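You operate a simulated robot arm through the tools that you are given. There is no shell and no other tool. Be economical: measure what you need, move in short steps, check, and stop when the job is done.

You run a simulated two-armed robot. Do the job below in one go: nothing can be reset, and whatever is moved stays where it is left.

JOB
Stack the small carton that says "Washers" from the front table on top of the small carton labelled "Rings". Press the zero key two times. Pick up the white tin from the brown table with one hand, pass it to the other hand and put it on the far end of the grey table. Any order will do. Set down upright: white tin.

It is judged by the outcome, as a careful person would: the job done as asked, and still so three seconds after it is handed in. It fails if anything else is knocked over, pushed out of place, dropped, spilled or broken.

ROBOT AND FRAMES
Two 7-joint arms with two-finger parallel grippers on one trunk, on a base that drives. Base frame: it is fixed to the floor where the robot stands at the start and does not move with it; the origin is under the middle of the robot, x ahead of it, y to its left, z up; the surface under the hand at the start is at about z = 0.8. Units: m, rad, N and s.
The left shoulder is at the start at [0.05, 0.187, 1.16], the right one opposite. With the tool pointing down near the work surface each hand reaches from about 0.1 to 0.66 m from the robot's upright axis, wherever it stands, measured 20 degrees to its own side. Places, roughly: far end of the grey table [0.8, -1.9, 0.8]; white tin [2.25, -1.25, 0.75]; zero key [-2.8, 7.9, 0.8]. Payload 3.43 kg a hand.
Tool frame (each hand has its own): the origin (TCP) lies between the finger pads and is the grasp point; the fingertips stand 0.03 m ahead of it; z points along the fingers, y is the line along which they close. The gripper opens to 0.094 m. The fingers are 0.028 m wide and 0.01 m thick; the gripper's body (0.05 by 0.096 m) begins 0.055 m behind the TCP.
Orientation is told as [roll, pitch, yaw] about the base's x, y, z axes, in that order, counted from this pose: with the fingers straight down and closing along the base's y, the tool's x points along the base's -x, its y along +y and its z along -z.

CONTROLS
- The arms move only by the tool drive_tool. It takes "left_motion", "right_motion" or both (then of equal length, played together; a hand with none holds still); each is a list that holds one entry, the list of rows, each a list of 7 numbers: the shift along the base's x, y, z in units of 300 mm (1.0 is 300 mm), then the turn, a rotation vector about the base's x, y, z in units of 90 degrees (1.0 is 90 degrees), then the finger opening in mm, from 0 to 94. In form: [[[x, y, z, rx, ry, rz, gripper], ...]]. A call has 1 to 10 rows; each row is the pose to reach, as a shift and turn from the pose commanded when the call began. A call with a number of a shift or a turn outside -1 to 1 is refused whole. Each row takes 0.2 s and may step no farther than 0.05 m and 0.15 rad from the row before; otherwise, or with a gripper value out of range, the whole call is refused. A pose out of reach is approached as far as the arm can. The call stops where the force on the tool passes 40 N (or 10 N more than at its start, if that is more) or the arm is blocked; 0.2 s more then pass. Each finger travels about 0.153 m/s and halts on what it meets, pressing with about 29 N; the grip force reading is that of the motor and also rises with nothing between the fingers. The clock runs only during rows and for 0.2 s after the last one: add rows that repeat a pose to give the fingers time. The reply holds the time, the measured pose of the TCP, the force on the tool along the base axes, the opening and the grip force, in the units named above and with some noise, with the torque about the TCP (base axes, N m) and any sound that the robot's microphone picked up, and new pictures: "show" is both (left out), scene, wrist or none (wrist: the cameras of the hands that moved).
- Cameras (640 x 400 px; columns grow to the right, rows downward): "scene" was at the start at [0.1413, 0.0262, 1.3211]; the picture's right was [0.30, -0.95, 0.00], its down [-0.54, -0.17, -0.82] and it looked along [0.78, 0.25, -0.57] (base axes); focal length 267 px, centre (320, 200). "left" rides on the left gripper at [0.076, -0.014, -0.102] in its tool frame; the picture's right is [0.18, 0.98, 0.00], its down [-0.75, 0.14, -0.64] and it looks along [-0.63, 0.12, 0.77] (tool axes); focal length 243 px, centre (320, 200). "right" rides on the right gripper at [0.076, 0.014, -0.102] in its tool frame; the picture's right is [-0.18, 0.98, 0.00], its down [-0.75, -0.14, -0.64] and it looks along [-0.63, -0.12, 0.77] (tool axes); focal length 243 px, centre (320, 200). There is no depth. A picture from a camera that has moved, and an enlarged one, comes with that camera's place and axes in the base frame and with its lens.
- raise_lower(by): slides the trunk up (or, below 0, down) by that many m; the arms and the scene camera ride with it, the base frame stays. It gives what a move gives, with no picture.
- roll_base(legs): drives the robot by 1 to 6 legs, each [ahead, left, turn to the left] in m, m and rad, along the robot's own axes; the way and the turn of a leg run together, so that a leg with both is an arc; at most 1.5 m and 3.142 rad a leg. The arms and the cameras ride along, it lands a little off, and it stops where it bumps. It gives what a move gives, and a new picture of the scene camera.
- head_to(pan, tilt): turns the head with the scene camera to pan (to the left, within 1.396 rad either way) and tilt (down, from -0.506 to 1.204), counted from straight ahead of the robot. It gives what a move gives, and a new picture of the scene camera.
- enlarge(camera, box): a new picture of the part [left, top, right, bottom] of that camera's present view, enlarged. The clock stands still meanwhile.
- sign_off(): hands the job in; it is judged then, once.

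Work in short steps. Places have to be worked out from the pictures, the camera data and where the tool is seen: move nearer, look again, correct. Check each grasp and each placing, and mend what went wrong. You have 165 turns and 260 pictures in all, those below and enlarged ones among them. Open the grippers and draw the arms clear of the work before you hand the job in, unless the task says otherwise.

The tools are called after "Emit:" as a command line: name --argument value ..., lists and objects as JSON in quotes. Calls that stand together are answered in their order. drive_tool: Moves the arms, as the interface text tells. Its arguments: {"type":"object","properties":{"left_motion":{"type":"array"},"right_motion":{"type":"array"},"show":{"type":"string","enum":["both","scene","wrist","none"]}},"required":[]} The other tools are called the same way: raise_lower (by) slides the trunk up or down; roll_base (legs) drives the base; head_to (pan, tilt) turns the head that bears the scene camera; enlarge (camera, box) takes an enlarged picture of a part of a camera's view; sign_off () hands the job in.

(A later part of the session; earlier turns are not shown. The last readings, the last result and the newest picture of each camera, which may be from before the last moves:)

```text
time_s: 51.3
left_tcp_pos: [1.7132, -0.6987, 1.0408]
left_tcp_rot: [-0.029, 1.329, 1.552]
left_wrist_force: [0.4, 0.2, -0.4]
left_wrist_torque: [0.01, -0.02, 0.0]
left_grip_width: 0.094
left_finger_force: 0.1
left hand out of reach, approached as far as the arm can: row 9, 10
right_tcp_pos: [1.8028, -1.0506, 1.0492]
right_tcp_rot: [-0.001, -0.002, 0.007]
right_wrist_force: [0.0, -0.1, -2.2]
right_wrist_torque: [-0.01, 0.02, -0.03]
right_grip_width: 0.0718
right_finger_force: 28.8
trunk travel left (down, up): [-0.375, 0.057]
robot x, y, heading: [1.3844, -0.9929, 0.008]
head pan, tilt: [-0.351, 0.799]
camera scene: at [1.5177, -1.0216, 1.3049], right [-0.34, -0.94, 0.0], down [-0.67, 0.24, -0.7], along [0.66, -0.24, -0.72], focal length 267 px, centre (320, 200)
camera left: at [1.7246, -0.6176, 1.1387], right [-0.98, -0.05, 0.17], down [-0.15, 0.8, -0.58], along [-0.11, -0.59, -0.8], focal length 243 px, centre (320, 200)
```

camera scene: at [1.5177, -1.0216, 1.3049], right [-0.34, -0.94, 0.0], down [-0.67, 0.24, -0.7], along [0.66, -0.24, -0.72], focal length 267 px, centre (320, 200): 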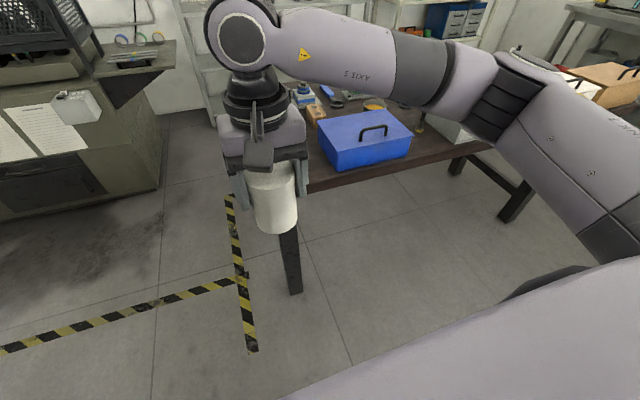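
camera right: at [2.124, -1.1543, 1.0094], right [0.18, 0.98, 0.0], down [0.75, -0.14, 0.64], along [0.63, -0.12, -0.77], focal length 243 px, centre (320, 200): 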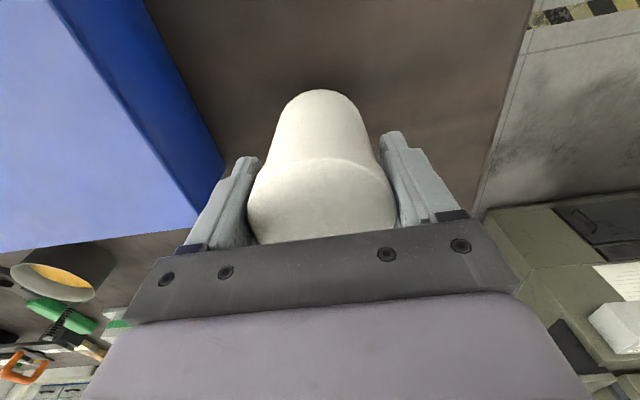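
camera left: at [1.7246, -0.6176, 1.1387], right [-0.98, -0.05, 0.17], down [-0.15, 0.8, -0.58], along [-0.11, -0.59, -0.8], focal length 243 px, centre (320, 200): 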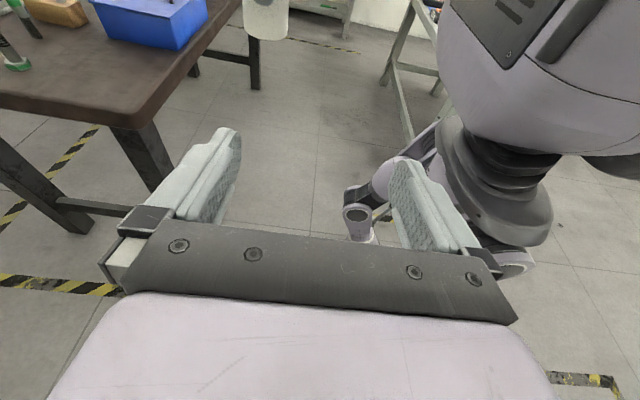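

The left arm hit a limit partway, at robot-relative (0.33,0.29). I try bringing it toward the centre, where this orientation should be easier.

Emit:
drive_tool --left_motion '[[[0, -0.1, 0, 0, 0, 0, 94], [0, -0.2, 0, 0, 0, 0, 94], [0, -0.3, 0, 0, 0, 0, 94], [0, -0.4, 0, 0, 0, 0, 94], [0, -0.45, 0, 0, 0, 0, 94], [0.1, -0.45, 0, 0, 0, 0, 94], [0.2, -0.45, 0, 0, 0, 0, 94], [0.28, -0.45, 0, 0, 0, 0, 94], [0.28, -0.45, 0, 0, 0, 0, 94]]]' --show "both"

```text
time_s: 53.3
left_tcp_pos: [1.7188, -0.8091, 1.0914]
left_tcp_rot: [-0.04, 1.299, 1.557]
left_wrist_force: [-0.7, 0.8, 0.4]
left_wrist_torque: [0.03, 0.0, 0.01]
left_grip_width: 0.094
left_finger_force: 0.0
left hand out of reach, approached as far as the arm can: row 1, 2, 3, 4, 5, 6, 7, 8, 9
right_tcp_pos: [1.8009, -1.0506, 1.0496]
right_tcp_rot: [0.0, -0.001, 0.008]
right_wrist_force: [0.0, -0.9, -2.3]
right_wrist_torque: [-0.01, -0.05, 0.0]
right_grip_width: 0.0715
right_finger_force: 29.1
trunk travel left (down, up): [-0.375, 0.057]
robot x, y, heading: [1.3859, -0.9929, 0.005]
head pan, tilt: [-0.351, 0.799]
camera scene: at [1.5168, -1.0209, 1.305], right [-0.34, -0.94, 0.0], down [-0.67, 0.24, -0.7], along [0.66, -0.24, -0.72], focal length 267 px, centre (320, 200)
camera left: at [1.7287, -0.7305, 1.1924], right [-0.98, -0.07, 0.17], down [-0.15, 0.82, -0.56], along [-0.1, -0.57, -0.81], focal length 243 px, centre (320, 200)
```

scene: 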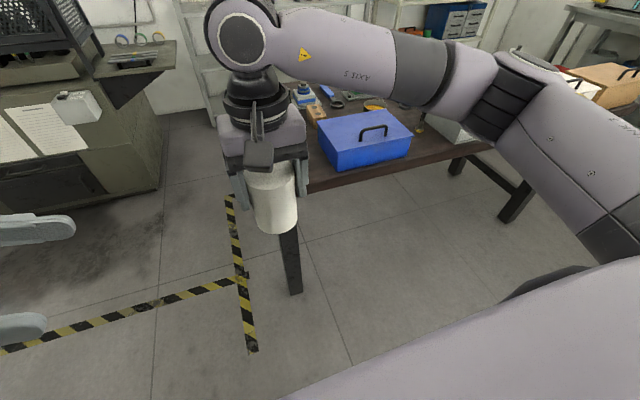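
left: 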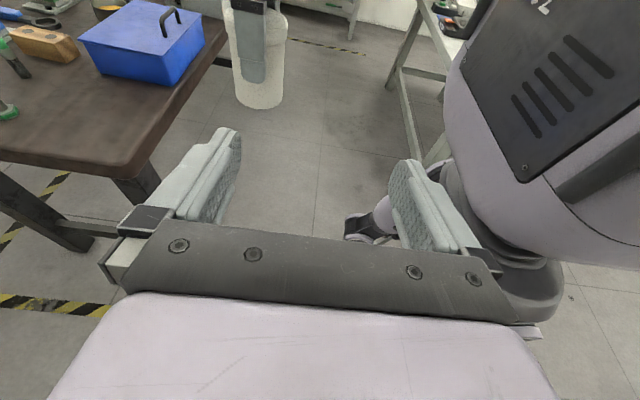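

The left arm is joint-limited pointing straight along -y. A more natural pose is pointing forward-right and 40° below horizontal, with the right hand yawed +45° so its camera is out of the way. I unwind the left hand while yawing the right one.

Emit:
drive_tool --left_motion '[[[0, 0.1, 0.02, 0.083, 0, 0, 94], [0, 0.2, 0.04, 0.166, 0, 0, 94], [0, 0.3, 0.06, 0.249, 0, 0, 94], [0.04, 0.36, 0.08, 0.332, 0, 0, 94], [0.08, 0.36, 0.1, 0.415, 0, 0, 94], [0.12, 0.36, 0.12, 0.498, 0, 0, 94], [0.16, 0.36, 0.14, 0.581, 0, 0, 94], [0.2, 0.36, 0.16, 0.664, 0, 0, 94], [0.24, 0.36, 0.18, 0.747, 0, 0, 94], [0.28, 0.36, 0.2, 0.83, 0, 0, 94]]]' --right_motion '[[[0, 0, 0, 0, 0, 0.05, 50], [0, 0, 0, 0, 0, 0.1, 50], [0, 0, 0, 0, 0, 0.15, 50], [0, 0, 0, 0, 0, 0.2, 50], [0, 0, 0, 0, 0, 0.25, 50], [0, 0, 0, 0, 0, 0.3, 50], [0, 0, 0, 0, 0, 0.35, 50], [0, 0, 0, 0, 0, 0.4, 50], [0, 0, 0, 0, 0, 0.45, 50], [0, 0, 0, 0, 0, 0.5, 50]]]' --show "none"

```text
time_s: 55.5
left_tcp_pos: [1.8039, -0.7029, 1.1503]
left_tcp_rot: [-0.024, -0.01, 1.568]
left_wrist_force: [0.1, 0.3, -0.2]
left_wrist_torque: [0.02, -0.03, -0.04]
left_grip_width: 0.0941
left_finger_force: 0.1
right_tcp_pos: [1.8018, -1.0495, 1.0492]
right_tcp_rot: [0.001, -0.003, 0.794]
right_wrist_force: [0.4, -0.1, -1.7]
right_wrist_torque: [0.0, 0.02, -0.02]
right_grip_width: 0.0718
right_finger_force: 29.2
trunk travel left (down, up): [-0.375, 0.057]
robot x, y, heading: [1.3872, -0.9946, 0.007]
head pan, tilt: [-0.351, 0.799]
```

Right yaw of 45° works. Now I unwind the left yaw (to about 9°), shifting it left for clearance.

Emit:
drive_tool --left_motion '[[[0, 0.02, 0, 0.002, 0, -0.09, 94], [0, 0.04, 0, 0.004, 0, -0.18, 94], [0, 0.06, 0, 0.006, 0, -0.27, 94], [0, 0.08, 0, 0.008, 0, -0.36, 94], [0, 0.1, 0, 0.01, 0, -0.45, 94], [0, 0.12, 0, 0.01, 0, -0.54, 94], [0, 0.14, 0, 0.01, 0, -0.63, 94], [0, 0.16, 0, 0.01, 0, -0.72, 94], [0, 0.16, 0, 0.01, 0, -0.81, 94], [0, 0.16, 0, 0.01, 0, -0.9, 94]]]' --show "none"

Emit:
drive_tool --left_motion '[[[0, 0, 0, 0, 0, -0.09, 94], [0, 0, 0, 0, 0, -0.18, 94], [0, 0, 0, 0, 0, -0.27, 94], [0, 0, 0, 0, 0, -0.36, 94], [0, 0, 0, 0, 0, -0.45, 94], [0, 0, 0, 0, 0, -0.54, 94], [0, 0, 0, 0, 0, -0.6, 94], [0, 0, 0, 0, 0, -0.6, 94]]]' --show "none"

```text
time_s: 57.7
left_tcp_pos: [1.8037, -0.6562, 1.147]
left_tcp_rot: [-0.015, -0.017, 0.151]
left_wrist_force: [0.1, -0.2, -1.1]
left_wrist_torque: [0.02, -0.02, -0.01]
left_grip_width: 0.0939
left_finger_force: 0.0
right_tcp_pos: [1.8031, -1.0489, 1.0487]
right_tcp_rot: [0.002, 0.0, 0.792]
right_wrist_force: [-0.2, 0.3, -1.7]
right_wrist_torque: [-0.02, 0.0, -0.02]
right_grip_width: 0.0717
right_finger_force: 29.3
trunk travel left (down, up): [-0.375, 0.057]
robot x, y, heading: [1.3833, -0.9952, 0.009]
head pan, tilt: [-0.351, 0.799]
```

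```text
time_s: 59.5
left_tcp_pos: [1.8041, -0.6544, 1.148]
left_tcp_rot: [-0.018, -0.016, -0.789]
left_wrist_force: [0.1, 0.5, -0.3]
left_wrist_torque: [-0.01, 0.01, -0.05]
left_grip_width: 0.0942
left_finger_force: 0.1
right_tcp_pos: [1.8026, -1.0498, 1.0499]
right_tcp_rot: [0.001, 0.0, 0.793]
right_wrist_force: [-0.1, 0.6, -2.0]
right_wrist_torque: [0.02, -0.04, 0.01]
right_grip_width: 0.0717
right_finger_force: 29.0
trunk travel left (down, up): [-0.375, 0.057]
robot x, y, heading: [1.3805, -0.9924, 0.01]
head pan, tilt: [-0.351, 0.799]
```

Now I tip the left hand 50° toward the forward-right and bring it to a standoff ~0.2 m back from the tin along its approach axis.

Emit:
drive_tool --left_motion '[[[-0.039, -0.05, 0, -0.038, -0.038, 0, 94], [-0.078, -0.1, 0, -0.076, -0.076, 0, 94], [-0.117, -0.18, 0, -0.115, -0.115, 0, 94], [-0.157, -0.27, 0, -0.153, -0.153, 0, 94], [-0.196, -0.37, -0.01, -0.191, -0.191, 0, 94], [-0.235, -0.48, -0.015, -0.229, -0.229, 0, 94], [-0.274, -0.59, -0.02, -0.267, -0.267, 0, 94], [-0.313, -0.7, -0.025, -0.306, -0.306, 0, 94], [-0.353, -0.81, -0.03, -0.344, -0.344, 0, 94], [-0.393, -0.93, -0.037, -0.382, -0.383, 0, 94]]]' --show "both"

```text
time_s: 61.7
left_tcp_pos: [1.6993, -0.942, 1.1446]
left_tcp_rot: [-0.011, -0.863, -0.795]
left_wrist_force: [0.8, 0.1, -0.8]
left_wrist_torque: [-0.02, 0.0, -0.03]
left_grip_width: 0.0939
left_finger_force: 0.0
left hand out of reach, approached as far as the arm can: row 9, 10
right_tcp_pos: [1.8033, -1.0486, 1.0486]
right_tcp_rot: [0.003, -0.001, 0.793]
right_wrist_force: [0.4, 0.5, -2.9]
right_wrist_torque: [0.02, 0.07, 0.02]
right_grip_width: 0.0717
right_finger_force: 29.6
trunk travel left (down, up): [-0.375, 0.057]
robot x, y, heading: [1.383, -0.9954, 0.005]
head pan, tilt: [-0.351, 0.799]
camera scene: at [1.5193, -1.0212, 1.3046], right [-0.34, -0.94, 0.0], down [-0.68, 0.24, -0.7], along [0.66, -0.24, -0.72], focal length 267 px, centre (320, 200)
camera left: at [1.5986, -0.8613, 1.154], right [0.62, 0.77, -0.15], down [0.11, 0.1, 0.99], along [0.77, -0.63, -0.02], focal length 243 px, centre (320, 200)
```

scene: 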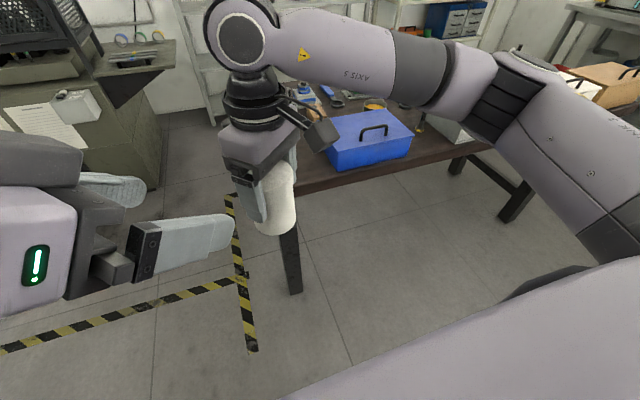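
left: 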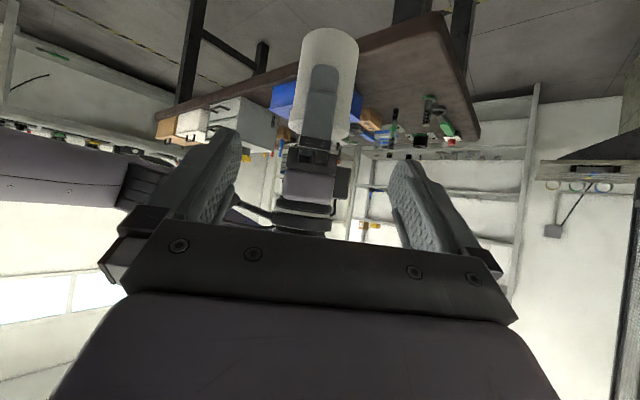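

The left hand is aligned: the tin appears centred between its fingers. I advance to about 0.07 m short and check.

Emit:
drive_tool --left_motion '[[[0.05, -0.053, -0.08, 0, 0, 0, 94], [0.1, -0.106, -0.16, 0, 0, 0, 94], [0.15, -0.16, -0.24, 0, 0, 0, 94], [0.19, -0.203, -0.305, 0, 0, 0, 94], [0.19, -0.203, -0.305, 0, 0, 0, 94]]]' --show "both"

```text
time_s: 62.9
left_tcp_pos: [1.7553, -0.9771, 1.0623]
left_tcp_rot: [-0.01, -0.867, -0.792]
left_wrist_force: [0.4, 1.3, 0.0]
left_wrist_torque: [0.01, -0.01, 0.02]
left_grip_width: 0.094
left_finger_force: 0.0
left hand out of reach, approached as far as the arm can: row 3, 4, 5
right_tcp_pos: [1.8029, -1.0493, 1.0492]
right_tcp_rot: [0.001, -0.002, 0.792]
right_wrist_force: [0.0, 0.5, -1.5]
right_wrist_torque: [0.0, -0.01, -0.01]
right_grip_width: 0.0717
right_finger_force: 29.5
trunk travel left (down, up): [-0.375, 0.057]
robot x, y, heading: [1.3857, -0.9941, 0.004]
head pan, tilt: [-0.351, 0.799]
camera scene: at [1.5178, -1.0216, 1.3049], right [-0.34, -0.94, 0.0], down [-0.68, 0.24, -0.7], along [0.66, -0.23, -0.72], focal length 267 px, centre (320, 200)
camera left: at [1.6542, -0.8958, 1.0693], right [0.62, 0.77, -0.15], down [0.1, 0.1, 0.99], along [0.78, -0.63, -0.02], focal length 243 px, centre (320, 200)
```

scene: 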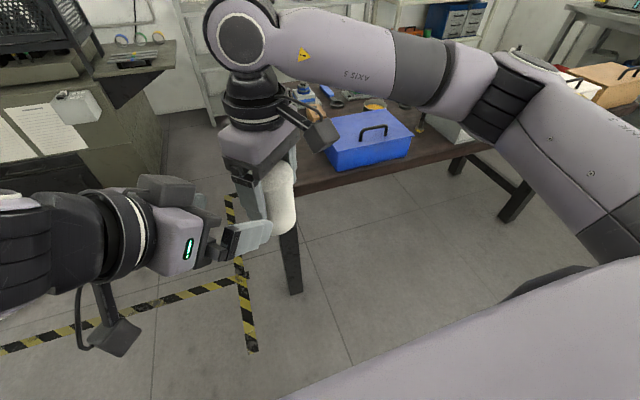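
left: 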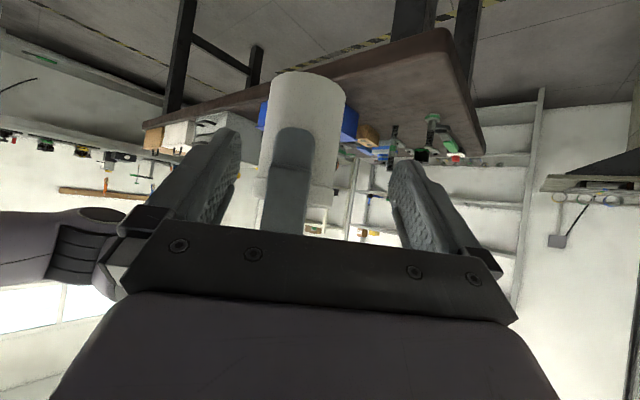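

The left arm is at its lateral limit, so I bring the tin to it: right hand first shifts sideways, then moves back along the left hand's axis so the tin enters the open fingers.

Emit:
drive_tool --right_motion '[[[0.02, 0.02, 0, 0, 0, 0, 50], [0.04, 0.04, 0, 0, 0, 0, 50], [0.01, 0.07, 0.03, 0, 0, 0, 50], [-0.02, 0.1, 0.06, 0, 0, 0, 50], [-0.05, 0.13, 0.09, 0, 0, 0, 50], [-0.065, 0.145, 0.11, 0, 0, 0, 50], [-0.065, 0.145, 0.11, 0, 0, 0, 50]]]' --show "both"

Emit:
enlarge --camera "left" --box '[120, 40, 520, 290]'

```text
time_s: 64.5
left_tcp_pos: [1.7544, -0.9771, 1.0608]
left_tcp_rot: [-0.013, -0.867, -0.792]
left_wrist_force: [0.5, -0.5, 0.7]
left_wrist_torque: [-0.01, -0.02, 0.02]
left_grip_width: 0.0942
left_finger_force: 0.0
right_tcp_pos: [1.7835, -1.0059, 1.0819]
right_tcp_rot: [0.002, 0.0, 0.793]
right_wrist_force: [0.2, 0.2, -2.0]
right_wrist_torque: [-0.02, 0.0, -0.03]
right_grip_width: 0.0716
right_finger_force: 29.4
trunk travel left (down, up): [-0.375, 0.057]
robot x, y, heading: [1.3847, -0.9927, 0.007]
head pan, tilt: [-0.351, 0.799]
camera scene: at [1.5179, -1.0216, 1.3048], right [-0.34, -0.94, 0.0], down [-0.68, 0.24, -0.7], along [0.66, -0.23, -0.72], focal length 267 px, centre (320, 200)
camera right: at [1.7201, -1.0503, 1.1846], right [-0.57, 0.82, 0.0], down [0.63, 0.44, 0.64], along [0.53, 0.37, -0.77], focal length 243 px, centre (320, 200)
```

scene: 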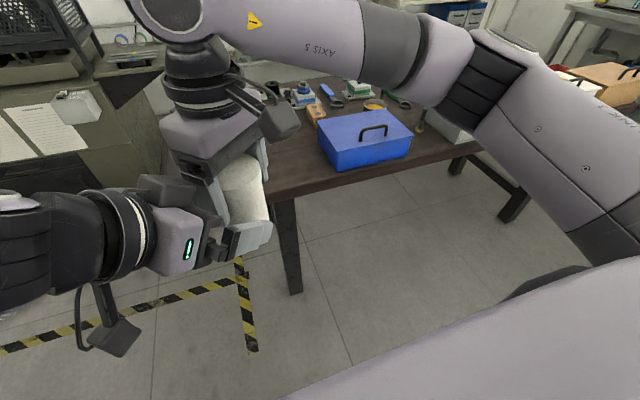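
right: 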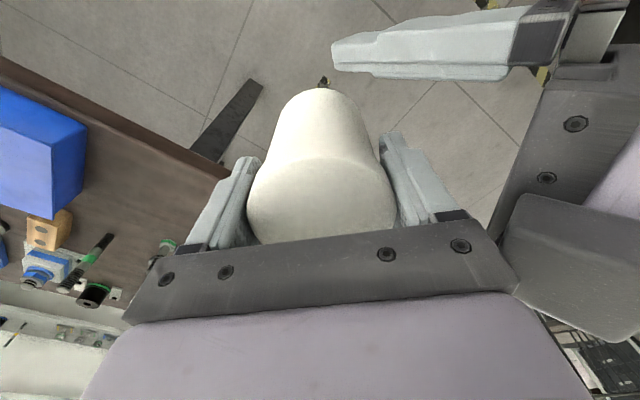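

```text
1.60 times, centred on (320, 165) of left
camera zoom: at [1.654, -0.8957, 1.0693], right [0.62, 0.77, -0.15], down [0.11, 0.1, 0.99], along [0.78, -0.63, -0.02], focal length 388 px, centre (320, 256)
```

zoom: 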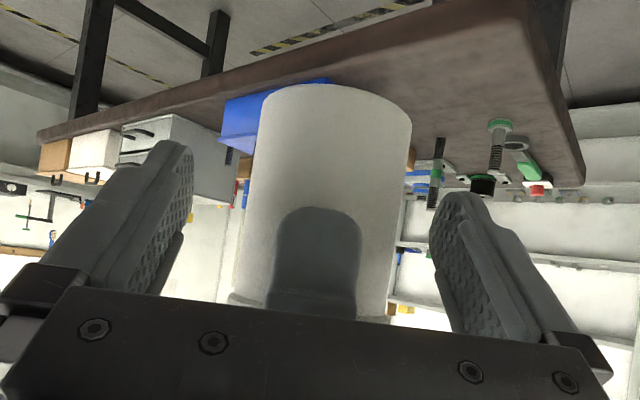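

There's a block on top of the left gripper close to the right palm; I check clearance before closing in.

Emit:
enlarge --camera "scene" --box '[70, 80, 310, 290]'

Emit:
enlarge --camera "right" --box '[380, 60, 640, 400]'

```text
1.90 times, centred on (190, 185) of scene
camera zoom: at [1.5179, -1.0216, 1.3048], right [-0.34, -0.94, 0.0], down [-0.68, 0.24, -0.7], along [0.66, -0.23, -0.72], focal length 509 px, centre (568, 229)
```

zoom: 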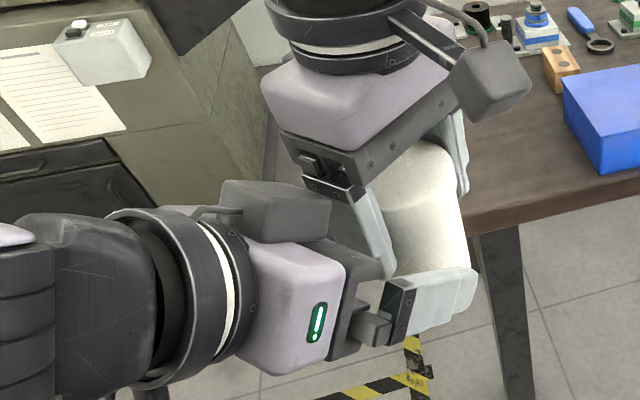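

```text
1.18 times, centred on (510, 230) of right
camera zoom: at [1.7201, -1.0503, 1.1846], right [-0.57, 0.82, 0.0], down [0.63, 0.44, 0.64], along [0.53, 0.37, -0.77], focal length 285 px, centre (96, 165)
```

zoom: 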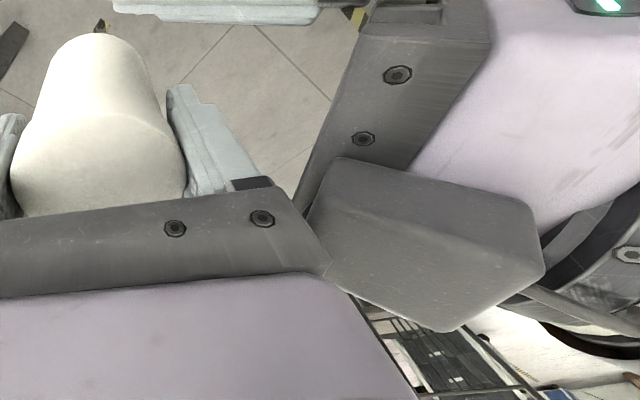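

A block sits atop the left gripper and would meet the right palm at this 40° tilt. I back the tin off and flatten the left hand to ~25° below horizontal, which clears it.

Emit:
drive_tool --right_motion '[[[0.04, -0.04, 0, 0, 0, 0, 50], [0.08, -0.09, 0, 0, 0, 0, 50], [0.12, -0.147, 0, 0, 0, 0, 50], [0.12, -0.147, 0, 0, 0, 0, 50], [0.12, -0.147, 0, 0, 0, 0, 50], [0.12, -0.147, 0, 0, 0, 0, 50]]]' --left_motion '[[[0, 0, 0, 0, 0, 0, 94], [0, 0.03, 0, -0.02, -0.02, 0, 94], [0, 0.06, 0, -0.05, -0.05, 0, 94], [0, 0.1, 0, -0.08, -0.08, 0, 94], [0, 0.12, 0, -0.11, -0.11, 0, 94], [0, 0.12, 0, -0.118, -0.118, 0, 94]]]' --show "none"

```text
time_s: 65.9
left_tcp_pos: [1.7583, -0.941, 1.0603]
left_tcp_rot: [-0.008, -1.129, -0.794]
left_wrist_force: [0.5, -0.2, -0.1]
left_wrist_torque: [-0.01, 0.0, -0.02]
left_grip_width: 0.094
left_finger_force: 0.1
left hand out of reach, approached as far as the arm can: row 6
right_tcp_pos: [1.8204, -1.0498, 1.0823]
right_tcp_rot: [0.002, 0.0, 0.792]
right_wrist_force: [0.3, -0.2, -2.3]
right_wrist_torque: [-0.02, -0.01, -0.02]
right_grip_width: 0.0716
right_finger_force: 28.7
trunk travel left (down, up): [-0.375, 0.057]
robot x, y, heading: [1.3834, -0.9929, 0.011]
head pan, tilt: [-0.351, 0.799]
```

Left now at 25° tilt. I line the tin up on its axis and move in to ~3 cm short, then check.

Emit:
drive_tool --right_motion '[[[0.04, 0.04, -0.045, 0, 0, 0, 50], [0.078, 0.077, -0.09, 0, 0, 0, 50], [0.04, 0.115, -0.065, 0, 0, 0, 50], [0, 0.155, -0.04, 0, 0, 0, 50], [-0.04, 0.195, -0.012, 0, 0, 0, 50], [-0.08, 0.235, 0.015, 0, 0, 0, 50], [-0.115, 0.269, 0.036, 0, 0, 0, 50], [-0.115, 0.269, 0.036, 0, 0, 0, 50]]]' --show "both"

Emit:
enlarge --camera "left" --box '[100, 0, 540, 300]'

Emit:
enlarge --camera "scene" --box '[50, 60, 290, 280]'

```text
time_s: 67.7
left_tcp_pos: [1.758, -0.9421, 1.0594]
left_tcp_rot: [-0.006, -1.127, -0.793]
left_wrist_force: [0.0, -0.2, -0.2]
left_wrist_torque: [-0.02, 0.03, 0.02]
left_grip_width: 0.0939
left_finger_force: 0.1
right_tcp_pos: [1.7859, -0.9695, 1.0957]
right_tcp_rot: [0.002, 0.001, 0.793]
right_wrist_force: [-0.4, 0.3, -2.2]
right_wrist_torque: [0.04, 0.0, -0.06]
right_grip_width: 0.0717
right_finger_force: 29.2
trunk travel left (down, up): [-0.375, 0.057]
robot x, y, heading: [1.3832, -0.9908, 0.007]
head pan, tilt: [-0.351, 0.799]
camera scene: at [1.518, -1.0217, 1.3048], right [-0.34, -0.94, 0.0], down [-0.68, 0.24, -0.7], along [0.66, -0.23, -0.72], focal length 267 px, centre (320, 200)
camera right: at [1.7215, -1.0127, 1.1973], right [-0.57, 0.82, 0.0], down [0.63, 0.44, 0.64], along [0.53, 0.37, -0.77], focal length 243 px, centre (320, 200)
```

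scene: 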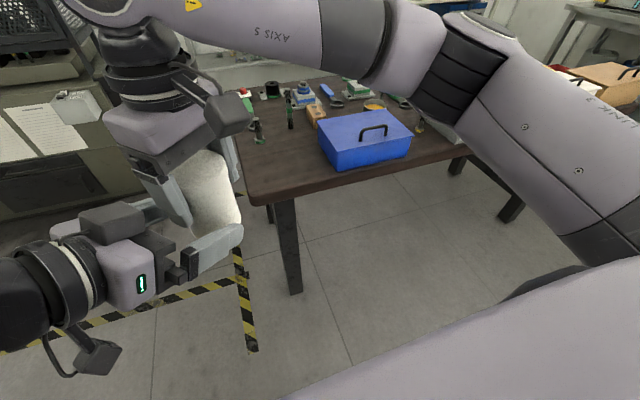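
right: 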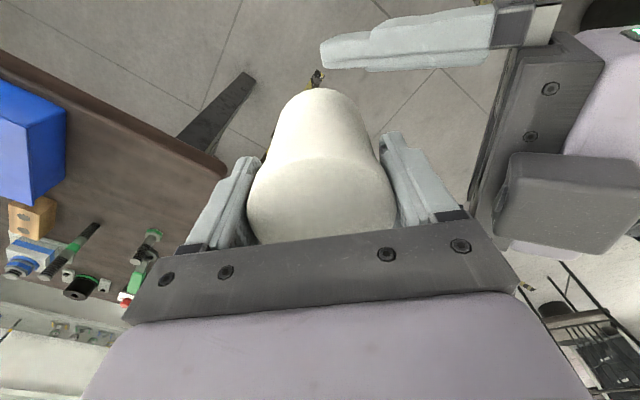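

```text
1.33 times, centred on (320, 150) of left
camera zoom: at [1.6595, -0.8621, 1.0342], right [0.65, 0.74, -0.17], down [-0.08, 0.28, 0.96], along [0.76, -0.61, 0.24], focal length 324 px, centre (320, 267)
```

zoom: 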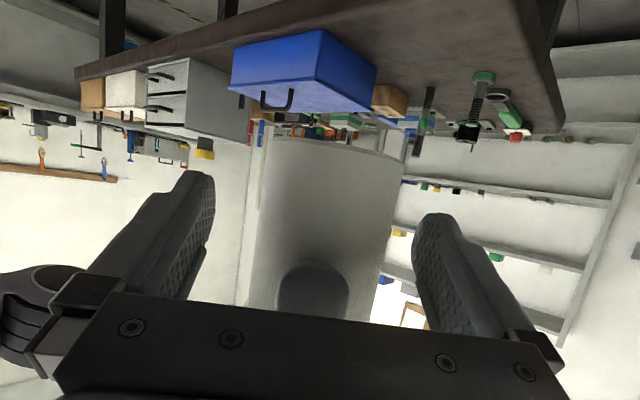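

```text
1.82 times, centred on (170, 170) of scene
camera zoom: at [1.518, -1.0217, 1.3048], right [-0.34, -0.94, 0.0], down [-0.68, 0.24, -0.7], along [0.66, -0.23, -0.72], focal length 486 px, centre (593, 254)
```

zoom: 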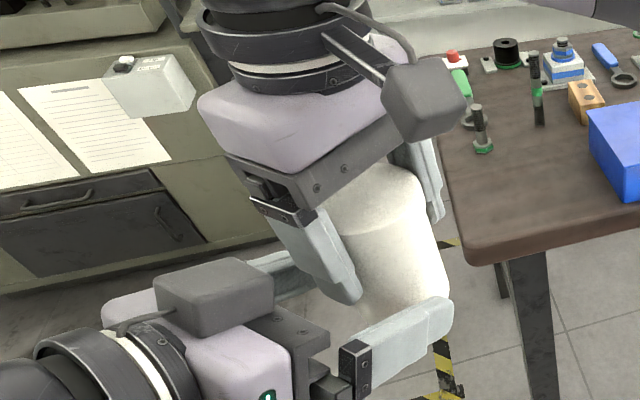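

Clear of the block; the tin is entering squarely between the left fingers. I move the last ~2.3 cm (keeping a few mm between right finger and left palm).

Emit:
drive_tool --right_motion '[[[-0.015, 0.015, 0.034, 0, 0, 0, 50], [-0.035, 0.035, 0.034, 0, 0, 0, 50], [-0.055, 0.054, 0.034, 0, 0, 0, 50], [-0.055, 0.054, 0.034, 0, 0, 0, 50]]]' --show "scene"

Emit:
enlarge --camera "scene" --box '[50, 80, 270, 280]'

Emit:
enlarge --camera "left" --box '[100, 0, 540, 300]'

```text
time_s: 68.7
left_tcp_pos: [1.7588, -0.9413, 1.0593]
left_tcp_rot: [-0.008, -1.128, -0.795]
left_wrist_force: [-2.5, 3.5, 0.6]
left_wrist_torque: [-0.25, -0.21, 0.08]
left_grip_width: 0.0938
left_finger_force: 0.0
right_tcp_pos: [1.7699, -0.953, 1.1022]
right_tcp_rot: [0.001, 0.0, 0.791]
right_wrist_force: [3.0, -4.0, -2.2]
right_wrist_torque: [0.05, 0.04, -0.06]
right_grip_width: 0.0713
right_finger_force: 28.7
trunk travel left (down, up): [-0.375, 0.057]
robot x, y, heading: [1.3839, -0.9911, 0.007]
head pan, tilt: [-0.351, 0.799]
camera scene: at [1.5179, -1.0216, 1.3048], right [-0.34, -0.94, 0.0], down [-0.68, 0.24, -0.7], along [0.66, -0.23, -0.72], focal length 267 px, centre (320, 200)
```

scene: 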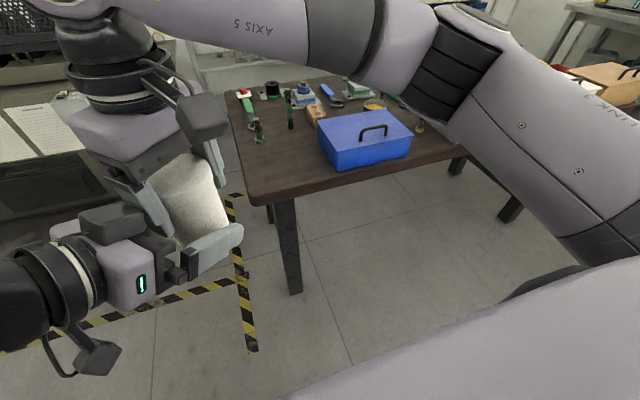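

```text
2.00 times, centred on (160, 180) of scene
camera zoom: at [1.5179, -1.0216, 1.3048], right [-0.34, -0.94, 0.0], down [-0.68, 0.24, -0.7], along [0.66, -0.23, -0.72], focal length 535 px, centre (640, 240)
```

zoom: 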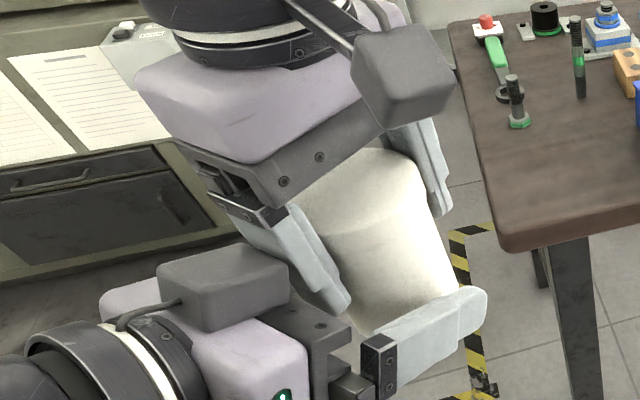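

```text
1.33 times, centred on (320, 150) of left
camera zoom: at [1.6592, -0.862, 1.0342], right [0.65, 0.74, -0.17], down [-0.07, 0.28, 0.96], along [0.76, -0.61, 0.24], focal length 324 px, centre (320, 267)
```

zoom: 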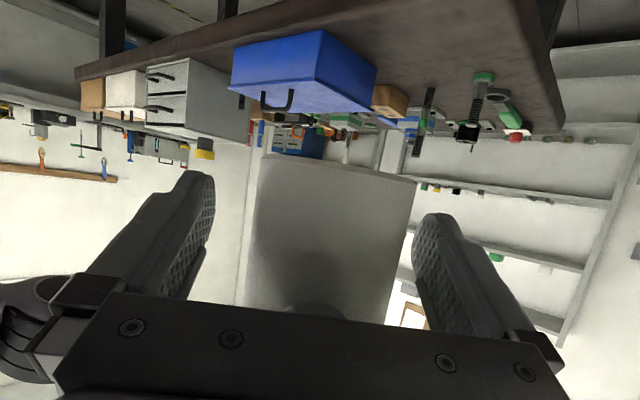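

A light contact (≈5 N) between right finger and left palm; I back off 5 mm, then close the left hand.

Emit:
drive_tool --right_motion '[[[0.012, -0.012, 0, 0, 0, 0, 50], [0.012, -0.012, 0, 0, 0, 0, 50]]]' --show "none"

Emit:
drive_tool --left_motion '[[[0, 0, 0, 0, 0, 0, 80], [0, 0, 0, 0, 0, 0, 60], [0, 0, 0, 0, 0, 0, 50], [0, 0, 0, 0, 0, 0, 50]]]' --show "scene"

Emit:
enlarge --camera "left" --box '[100, 0, 540, 300]'

```text
time_s: 69.3
left_tcp_pos: [1.758, -0.9417, 1.0593]
left_tcp_rot: [-0.006, -1.126, -0.793]
left_wrist_force: [-0.8, 0.4, -0.1]
left_wrist_torque: [-0.01, 0.01, 0.0]
left_grip_width: 0.094
left_finger_force: 0.1
right_tcp_pos: [1.7716, -0.9563, 1.1026]
right_tcp_rot: [0.001, 0.0, 0.793]
right_wrist_force: [0.3, -0.5, -1.8]
right_wrist_torque: [-0.03, -0.02, 0.02]
right_grip_width: 0.0715
right_finger_force: 29.0
trunk travel left (down, up): [-0.375, 0.057]
robot x, y, heading: [1.381, -0.9951, 0.01]
head pan, tilt: [-0.351, 0.799]
```

```text
time_s: 70.3
left_tcp_pos: [1.7595, -0.9406, 1.0592]
left_tcp_rot: [-0.01, -1.128, -0.786]
left_wrist_force: [13.1, 11.6, 1.4]
left_wrist_torque: [-0.44, 0.6, 0.42]
left_grip_width: 0.0668
left_finger_force: 29.2
right_tcp_pos: [1.7731, -0.956, 1.104]
right_tcp_rot: [0.002, 0.004, 0.793]
right_wrist_force: [-12.2, -11.4, 0.2]
right_wrist_torque: [-0.01, 0.0, -0.06]
right_grip_width: 0.0715
right_finger_force: 29.0
trunk travel left (down, up): [-0.375, 0.057]
robot x, y, heading: [1.3832, -0.9978, 0.009]
head pan, tilt: [-0.351, 0.799]
camera scene: at [1.5179, -1.0216, 1.3048], right [-0.34, -0.94, 0.0], down [-0.68, 0.24, -0.7], along [0.66, -0.23, -0.72], focal length 267 px, centre (320, 200)
```

scene: 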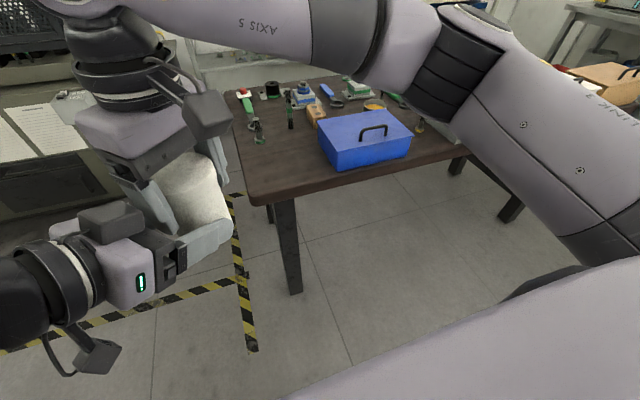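

```text
1.33 times, centred on (320, 150) of left
camera zoom: at [1.6604, -0.8616, 1.0341], right [0.64, 0.74, -0.17], down [-0.08, 0.28, 0.96], along [0.76, -0.6, 0.24], focal length 324 px, centre (320, 267)
```

zoom: 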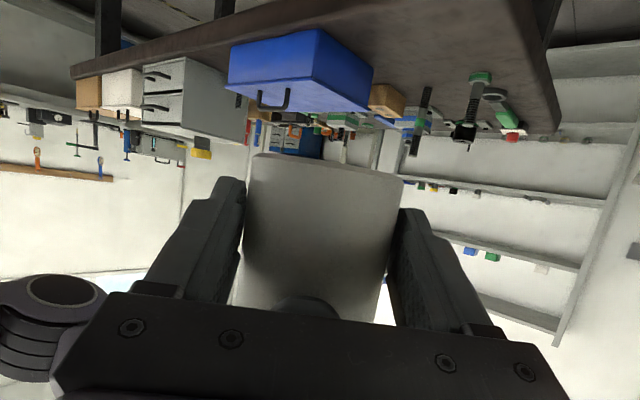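

Left grip is firm (66.8 mm). I open the right hand just enough and lift it straight off.

Emit:
drive_tool --right_motion '[[[0, 0, 0, 0, 0, 0, 77], [0, 0, 0, 0, 0, 0, 77], [0, 0, 0, 0, 0, 0, 77], [0, 0, 0.07, 0, 0, 0, 77], [0, 0, 0.14, 0, 0, 0, 77], [0, 0, 0.21, 0, 0, 0, 77], [0, 0, 0.28, 0, 0, 0, 77], [0, -0.07, 0.36, 0, 0, 0, 77], [0, -0.17, 0.4, 0, 0, 0, 77]]]' --show "scene"

```text
time_s: 72.3
left_tcp_pos: [1.7572, -0.9421, 1.0594]
left_tcp_rot: [-0.005, -1.128, -0.796]
left_wrist_force: [0.0, 0.2, -0.5]
left_wrist_torque: [0.02, 0.04, -0.02]
left_grip_width: 0.067
left_finger_force: 29.4
right_tcp_pos: [1.7726, -1.0096, 1.2232]
right_tcp_rot: [0.002, -0.002, 0.793]
right_wrist_force: [0.8, -0.5, -0.8]
right_wrist_torque: [0.05, -0.02, -0.02]
right_grip_width: 0.0767
right_finger_force: 0.1
trunk travel left (down, up): [-0.375, 0.057]
robot x, y, heading: [1.3846, -0.9948, 0.006]
head pan, tilt: [-0.351, 0.799]
camera scene: at [1.5178, -1.0223, 1.3048], right [-0.34, -0.94, 0.0], down [-0.68, 0.24, -0.7], along [0.66, -0.23, -0.72], focal length 267 px, centre (320, 200)
```

scene: 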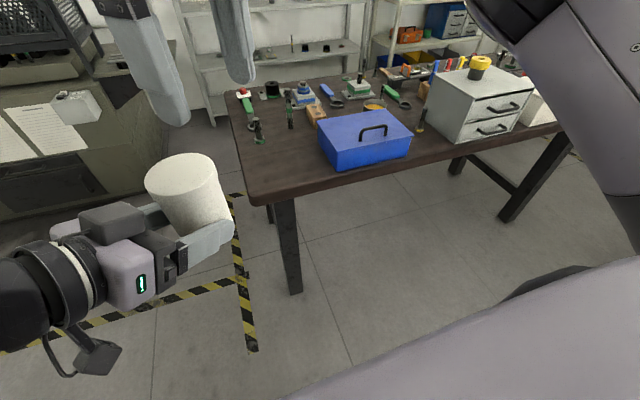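

Handover succeeded: the left hand alone holds the tin upright. I move the right arm aside and unwind its yaw.

Emit:
drive_tool --right_motion '[[[0, -0.06, 0, 0, 0, -0.08, 77], [0, -0.12, 0, 0, 0, -0.16, 77], [0, -0.2, 0, 0, 0, -0.24, 77], [0, -0.3, 0, 0, 0, -0.32, 77], [0, -0.4, -0.03, 0, 0, -0.4, 80], [0, -0.5, -0.06, 0, 0, -0.48, 90], [0, -0.6, -0.1, 0, 0, -0.505, 90]]]' --show "none"

Emit:
head_to --pan -1.39 --tilt 0.5

```text
time_s: 73.9
left_tcp_pos: [1.7575, -0.9422, 1.0598]
left_tcp_rot: [-0.006, -1.127, -0.796]
left_wrist_force: [0.1, 0.3, -0.4]
left_wrist_torque: [0.03, 0.06, -0.03]
left_grip_width: 0.0671
left_finger_force: 29.1
right_tcp_pos: [1.771, -1.1893, 1.1933]
right_tcp_rot: [0.002, -0.001, -0.004]
right_wrist_force: [-0.2, -0.2, 0.0]
right_wrist_torque: [0.01, -0.02, -0.03]
right_grip_width: 0.09
right_finger_force: 0.1
trunk travel left (down, up): [-0.375, 0.057]
robot x, y, heading: [1.3823, -0.9927, 0.007]
head pan, tilt: [-0.351, 0.799]
```

```text
time_s: 75.2
left_tcp_pos: [1.7582, -0.9414, 1.0594]
left_tcp_rot: [-0.006, -1.127, -0.795]
left_wrist_force: [0.1, -0.1, 0.7]
left_wrist_torque: [0.0, 0.05, 0.0]
left_grip_width: 0.0667
left_finger_force: 29.3
right_tcp_pos: [1.7732, -1.1895, 1.1945]
right_tcp_rot: [-0.001, -0.001, -0.001]
right_wrist_force: [0.3, -0.8, 0.0]
right_wrist_torque: [0.0, 0.0, -0.02]
right_grip_width: 0.0899
right_finger_force: 0.0
trunk travel left (down, up): [-0.375, 0.057]
robot x, y, heading: [1.3853, -0.9963, 0.008]
head pan, tilt: [-1.389, 0.499]
camera scene: at [1.4591, -1.0837, 1.3308], right [-0.98, -0.19, 0.0], down [-0.09, 0.47, -0.88], along [0.17, -0.86, -0.48], focal length 267 px, centre (320, 200)
```

scene: 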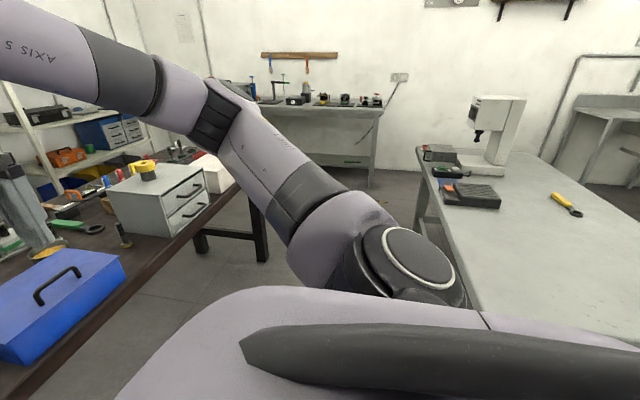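

The grey table spans about x 0.36–1.17, y −1.6 to −2.8; the given spot (0.8, −1.9) is free. I turn to face it (heading −90°) and slide over in front, then look.

Emit:
roll_base --legs '[[0, 0, -1.571], [0, -0.58, 0]]'

Emit:
head_to --pan -0.25 --tilt 0.55

```text
time_s: 84.7
left_tcp_pos: [0.8475, -1.3638, 1.0592]
left_tcp_rot: [-0.007, -1.128, -2.381]
left_wrist_force: [0.8, -0.2, 0.3]
left_wrist_torque: [0.04, -0.05, 0.01]
left_grip_width: 0.0667
left_finger_force: 29.0
right_tcp_pos: [0.5994, -1.3741, 1.193]
right_tcp_rot: [0.002, -0.001, -1.588]
right_wrist_force: [-0.3, -0.5, -0.3]
right_wrist_torque: [-0.04, -0.02, -0.02]
right_grip_width: 0.0902
right_finger_force: 0.1
trunk travel left (down, up): [-0.375, 0.057]
robot x, y, heading: [0.7979, -0.9875, -1.578]
head pan, tilt: [-1.389, 0.499]
camera scene: at [0.709, -1.0644, 1.3308], right [-0.17, 0.98, 0.0], down [0.47, 0.08, -0.88], along [-0.86, -0.15, -0.48], focal length 267 px, centre (320, 200)
```

scene: 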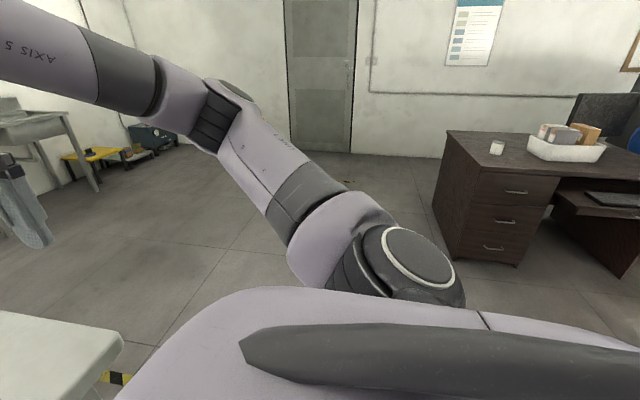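

```text
time_s: 86.0
left_tcp_pos: [0.8489, -1.3644, 1.0581]
left_tcp_rot: [-0.007, -1.127, -2.382]
left_wrist_force: [0.1, -0.1, 0.2]
left_wrist_torque: [0.04, 0.02, -0.04]
left_grip_width: 0.0667
left_finger_force: 28.9
right_tcp_pos: [0.5985, -1.3737, 1.1929]
right_tcp_rot: [0.0, 0.0, -1.587]
right_wrist_force: [-1.6, -1.6, 0.2]
right_wrist_torque: [0.01, -0.02, 0.0]
right_grip_width: 0.0897
right_finger_force: 0.1
trunk travel left (down, up): [-0.375, 0.057]
robot x, y, heading: [0.8021, -0.9885, -1.576]
head pan, tilt: [-0.25, 0.55]
camera scene: at [0.7757, -1.1356, 1.3262], right [-0.97, 0.26, 0.0], down [0.13, 0.51, -0.85], along [-0.22, -0.82, -0.52], focal length 267 px, centre (320, 200)
```

scene: 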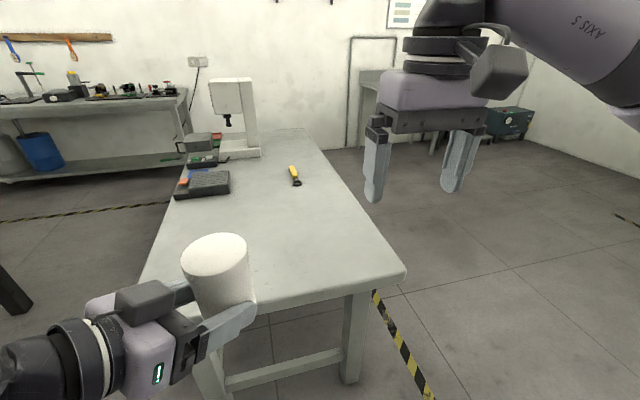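

Table looks clear around (0.8,−1.9). I drive 0.2 m closer, then extend the left arm over the table.

Emit:
roll_base --legs '[[0.2, 0, 0]]'

Emit:
drive_tool --left_motion '[[[0, -0.1, 0, 0, 0, 0, 50], [0, -0.2, 0, 0, 0, 0, 50], [0, -0.3, 0, 0, 0, 0, 50], [0, -0.4, 0, 0, 0, 0, 50], [0, -0.5, 0, 0, 0, 0, 50], [0, -0.6, 0, 0, 0, 0, 50], [0, -0.7, 0, 0, 0, 0, 50], [0, -0.8, 0, 0, 0, 0, 50], [0, -0.9, 0, 0, 0, 0, 50], [0, -0.95, 0, 0, 0, 0, 50]]]' --show "scene"

```text
time_s: 87.6
left_tcp_pos: [0.8433, -1.5652, 1.0586]
left_tcp_rot: [-0.009, -1.126, -2.385]
left_wrist_force: [-0.1, -0.6, -0.6]
left_wrist_torque: [0.04, -0.02, -0.03]
left_grip_width: 0.0666
left_finger_force: 28.6
right_tcp_pos: [0.5972, -1.5733, 1.1934]
right_tcp_rot: [0.0, 0.0, -1.591]
right_wrist_force: [-0.9, -0.5, -0.2]
right_wrist_torque: [0.06, -0.05, 0.0]
right_grip_width: 0.09
right_finger_force: 0.0
trunk travel left (down, up): [-0.375, 0.057]
robot x, y, heading: [0.799, -1.1867, -1.579]
head pan, tilt: [-0.25, 0.55]
camera scene: at [0.7731, -1.3361, 1.3261], right [-0.97, 0.26, 0.0], down [0.14, 0.51, -0.85], along [-0.22, -0.82, -0.52], focal length 267 px, centre (320, 200)
```

scene: 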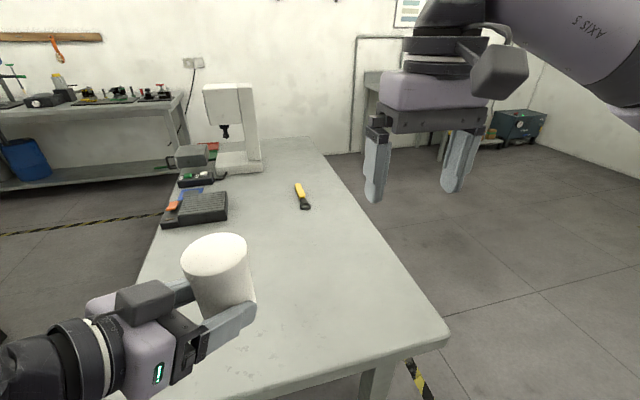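

```text
time_s: 89.8
left_tcp_pos: [0.8813, -1.8011, 1.078]
left_tcp_rot: [-0.008, -1.127, -2.385]
left_wrist_force: [-1.0, -0.6, -2.6]
left_wrist_torque: [0.06, -0.04, 0.0]
left_grip_width: 0.0673
left_finger_force: 29.5
left hand out of reach, approached as far as the arm can: row 7, 8, 9, 10
right_tcp_pos: [0.596, -1.5739, 1.1933]
right_tcp_rot: [0.001, -0.004, -1.592]
right_wrist_force: [0.6, 0.5, 0.7]
right_wrist_torque: [-0.02, -0.01, 0.01]
right_grip_width: 0.0898
right_finger_force: 0.0
trunk travel left (down, up): [-0.375, 0.057]
robot x, y, heading: [0.7995, -1.1882, -1.586]
head pan, tilt: [-0.25, 0.55]
camera scene: at [0.7731, -1.3354, 1.3262], right [-0.97, 0.26, 0.0], down [0.14, 0.5, -0.85], along [-0.22, -0.82, -0.52], focal length 267 px, centre (320, 200)
```

scene: 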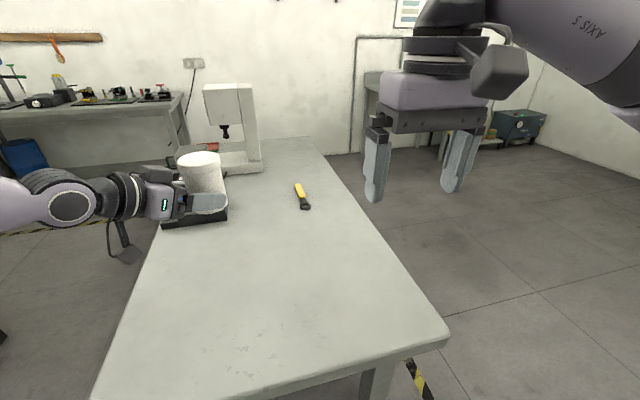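

Reached tin ≈(0.866,−1.815). I try yawing the left hand to point more forward (tin stays upright) to gain reach toward (0.8,−1.9).

Emit:
drive_tool --left_motion '[[[0, -0.02, 0, 0, 0, 0.05, 50], [-0.03, -0.06, -0.03, 0, 0, 0.1, 50], [-0.06, -0.1, -0.06, 0, 0, 0.15, 50], [-0.1, -0.15, -0.1, 0, 0, 0.2, 50], [-0.15, -0.2, -0.15, 0, 0, 0.25, 50], [-0.2, -0.25, -0.2, 0, 0, 0.3, 50], [-0.2, -0.3, -0.25, 0, 0, 0.33, 50]]]' --show "scene"

```text
time_s: 91.4
left_tcp_pos: [0.9291, -1.8051, 1.0586]
left_tcp_rot: [-0.009, -1.128, -1.865]
left_wrist_force: [0.2, 0.0, -2.8]
left_wrist_torque: [0.07, 0.01, -0.03]
left_grip_width: 0.0669
left_finger_force: 29.0
left hand out of reach, approached as far as the arm can: row 1, 2, 3, 4, 5, 6, 7
right_tcp_pos: [0.596, -1.573, 1.1938]
right_tcp_rot: [-0.002, -0.003, -1.591]
right_wrist_force: [0.5, -0.7, -0.3]
right_wrist_torque: [0.01, 0.0, -0.02]
right_grip_width: 0.0902
right_finger_force: 0.0
trunk travel left (down, up): [-0.375, 0.057]
robot x, y, heading: [0.7976, -1.1889, -1.583]
head pan, tilt: [-0.25, 0.55]
camera scene: at [0.7732, -1.3355, 1.3262], right [-0.97, 0.26, 0.0], down [0.14, 0.5, -0.85], along [-0.22, -0.82, -0.52], focal length 267 px, centre (320, 200)
```

scene: 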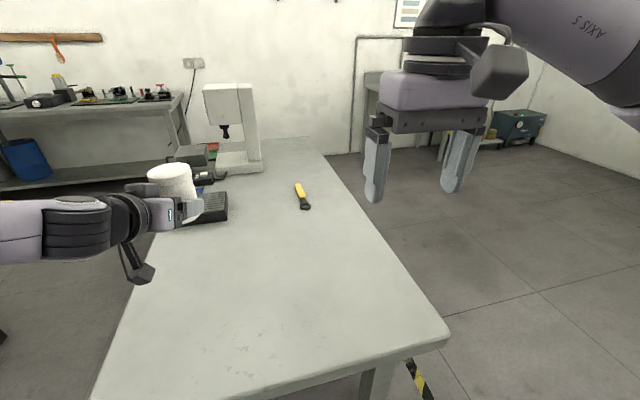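

The limit seems to be wrist bend with the hand low relative to the shoulder. I lower the trunk 0.15 and then extend the arm at a higher relative height.

Emit:
raise_lower --by -0.15

Emit:
drive_tool --left_motion '[[[0, -0.03, 0.1, 0, 0, 0, 50], [-0.03, -0.08, 0.15, 0, 0, 0, 50], [-0.08, -0.15, 0.2, 0, 0, 0, 50], [-0.12, -0.22, 0.2, 0, 0, 0, 50], [-0.16, -0.3, 0.2, 0, 0, 0, 50], [-0.2, -0.35, 0.2, 0, 0, 0, 50], [-0.25, -0.35, 0.2, 0, 0, 0, 50]]]' --show "scene"

```text
time_s: 93.2
left_tcp_pos: [0.9267, -1.8049, 0.9089]
left_tcp_rot: [-0.009, -1.13, -1.867]
left_wrist_force: [0.2, 0.4, -2.5]
left_wrist_torque: [0.01, 0.02, 0.01]
left_grip_width: 0.0667
left_finger_force: 29.1
right_tcp_pos: [0.596, -1.5722, 1.0426]
right_tcp_rot: [0.0, -0.003, -1.592]
right_wrist_force: [0.3, -0.2, 0.3]
right_wrist_torque: [0.0, 0.02, 0.0]
right_grip_width: 0.0901
right_finger_force: 0.0
trunk travel left (down, up): [-0.225, 0.207]
robot x, y, heading: [0.7989, -1.1905, -1.587]
head pan, tilt: [-0.25, 0.55]
```

```text
time_s: 94.8
left_tcp_pos: [0.9328, -1.8428, 0.9811]
left_tcp_rot: [-0.009, -1.127, -1.867]
left_wrist_force: [0.6, -0.1, -2.7]
left_wrist_torque: [0.06, -0.03, 0.0]
left_grip_width: 0.0667
left_finger_force: 28.9
left hand out of reach, approached as far as the arm can: row 2, 3, 4, 5, 6, 7
right_tcp_pos: [0.5966, -1.5737, 1.0439]
right_tcp_rot: [0.001, -0.003, -1.592]
right_wrist_force: [0.7, 0.4, -0.3]
right_wrist_torque: [0.01, 0.01, 0.03]
right_grip_width: 0.0897
right_finger_force: 0.0
trunk travel left (down, up): [-0.225, 0.207]
robot x, y, heading: [0.7995, -1.1903, -1.581]
head pan, tilt: [-0.25, 0.55]
camera scene: at [0.7732, -1.3355, 1.1762], right [-0.97, 0.26, 0.0], down [0.14, 0.5, -0.85], along [-0.22, -0.82, -0.52], focal length 267 px, centre (320, 200)
```

scene: 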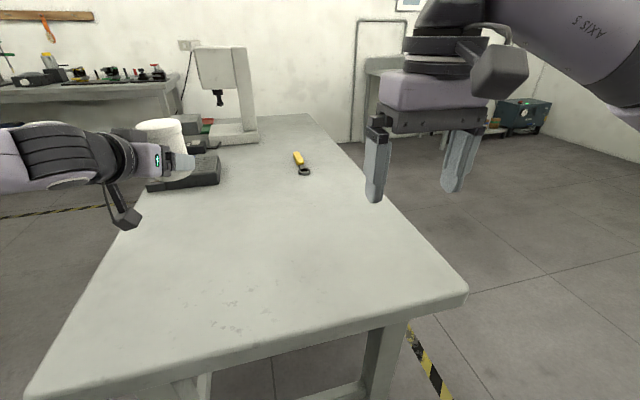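

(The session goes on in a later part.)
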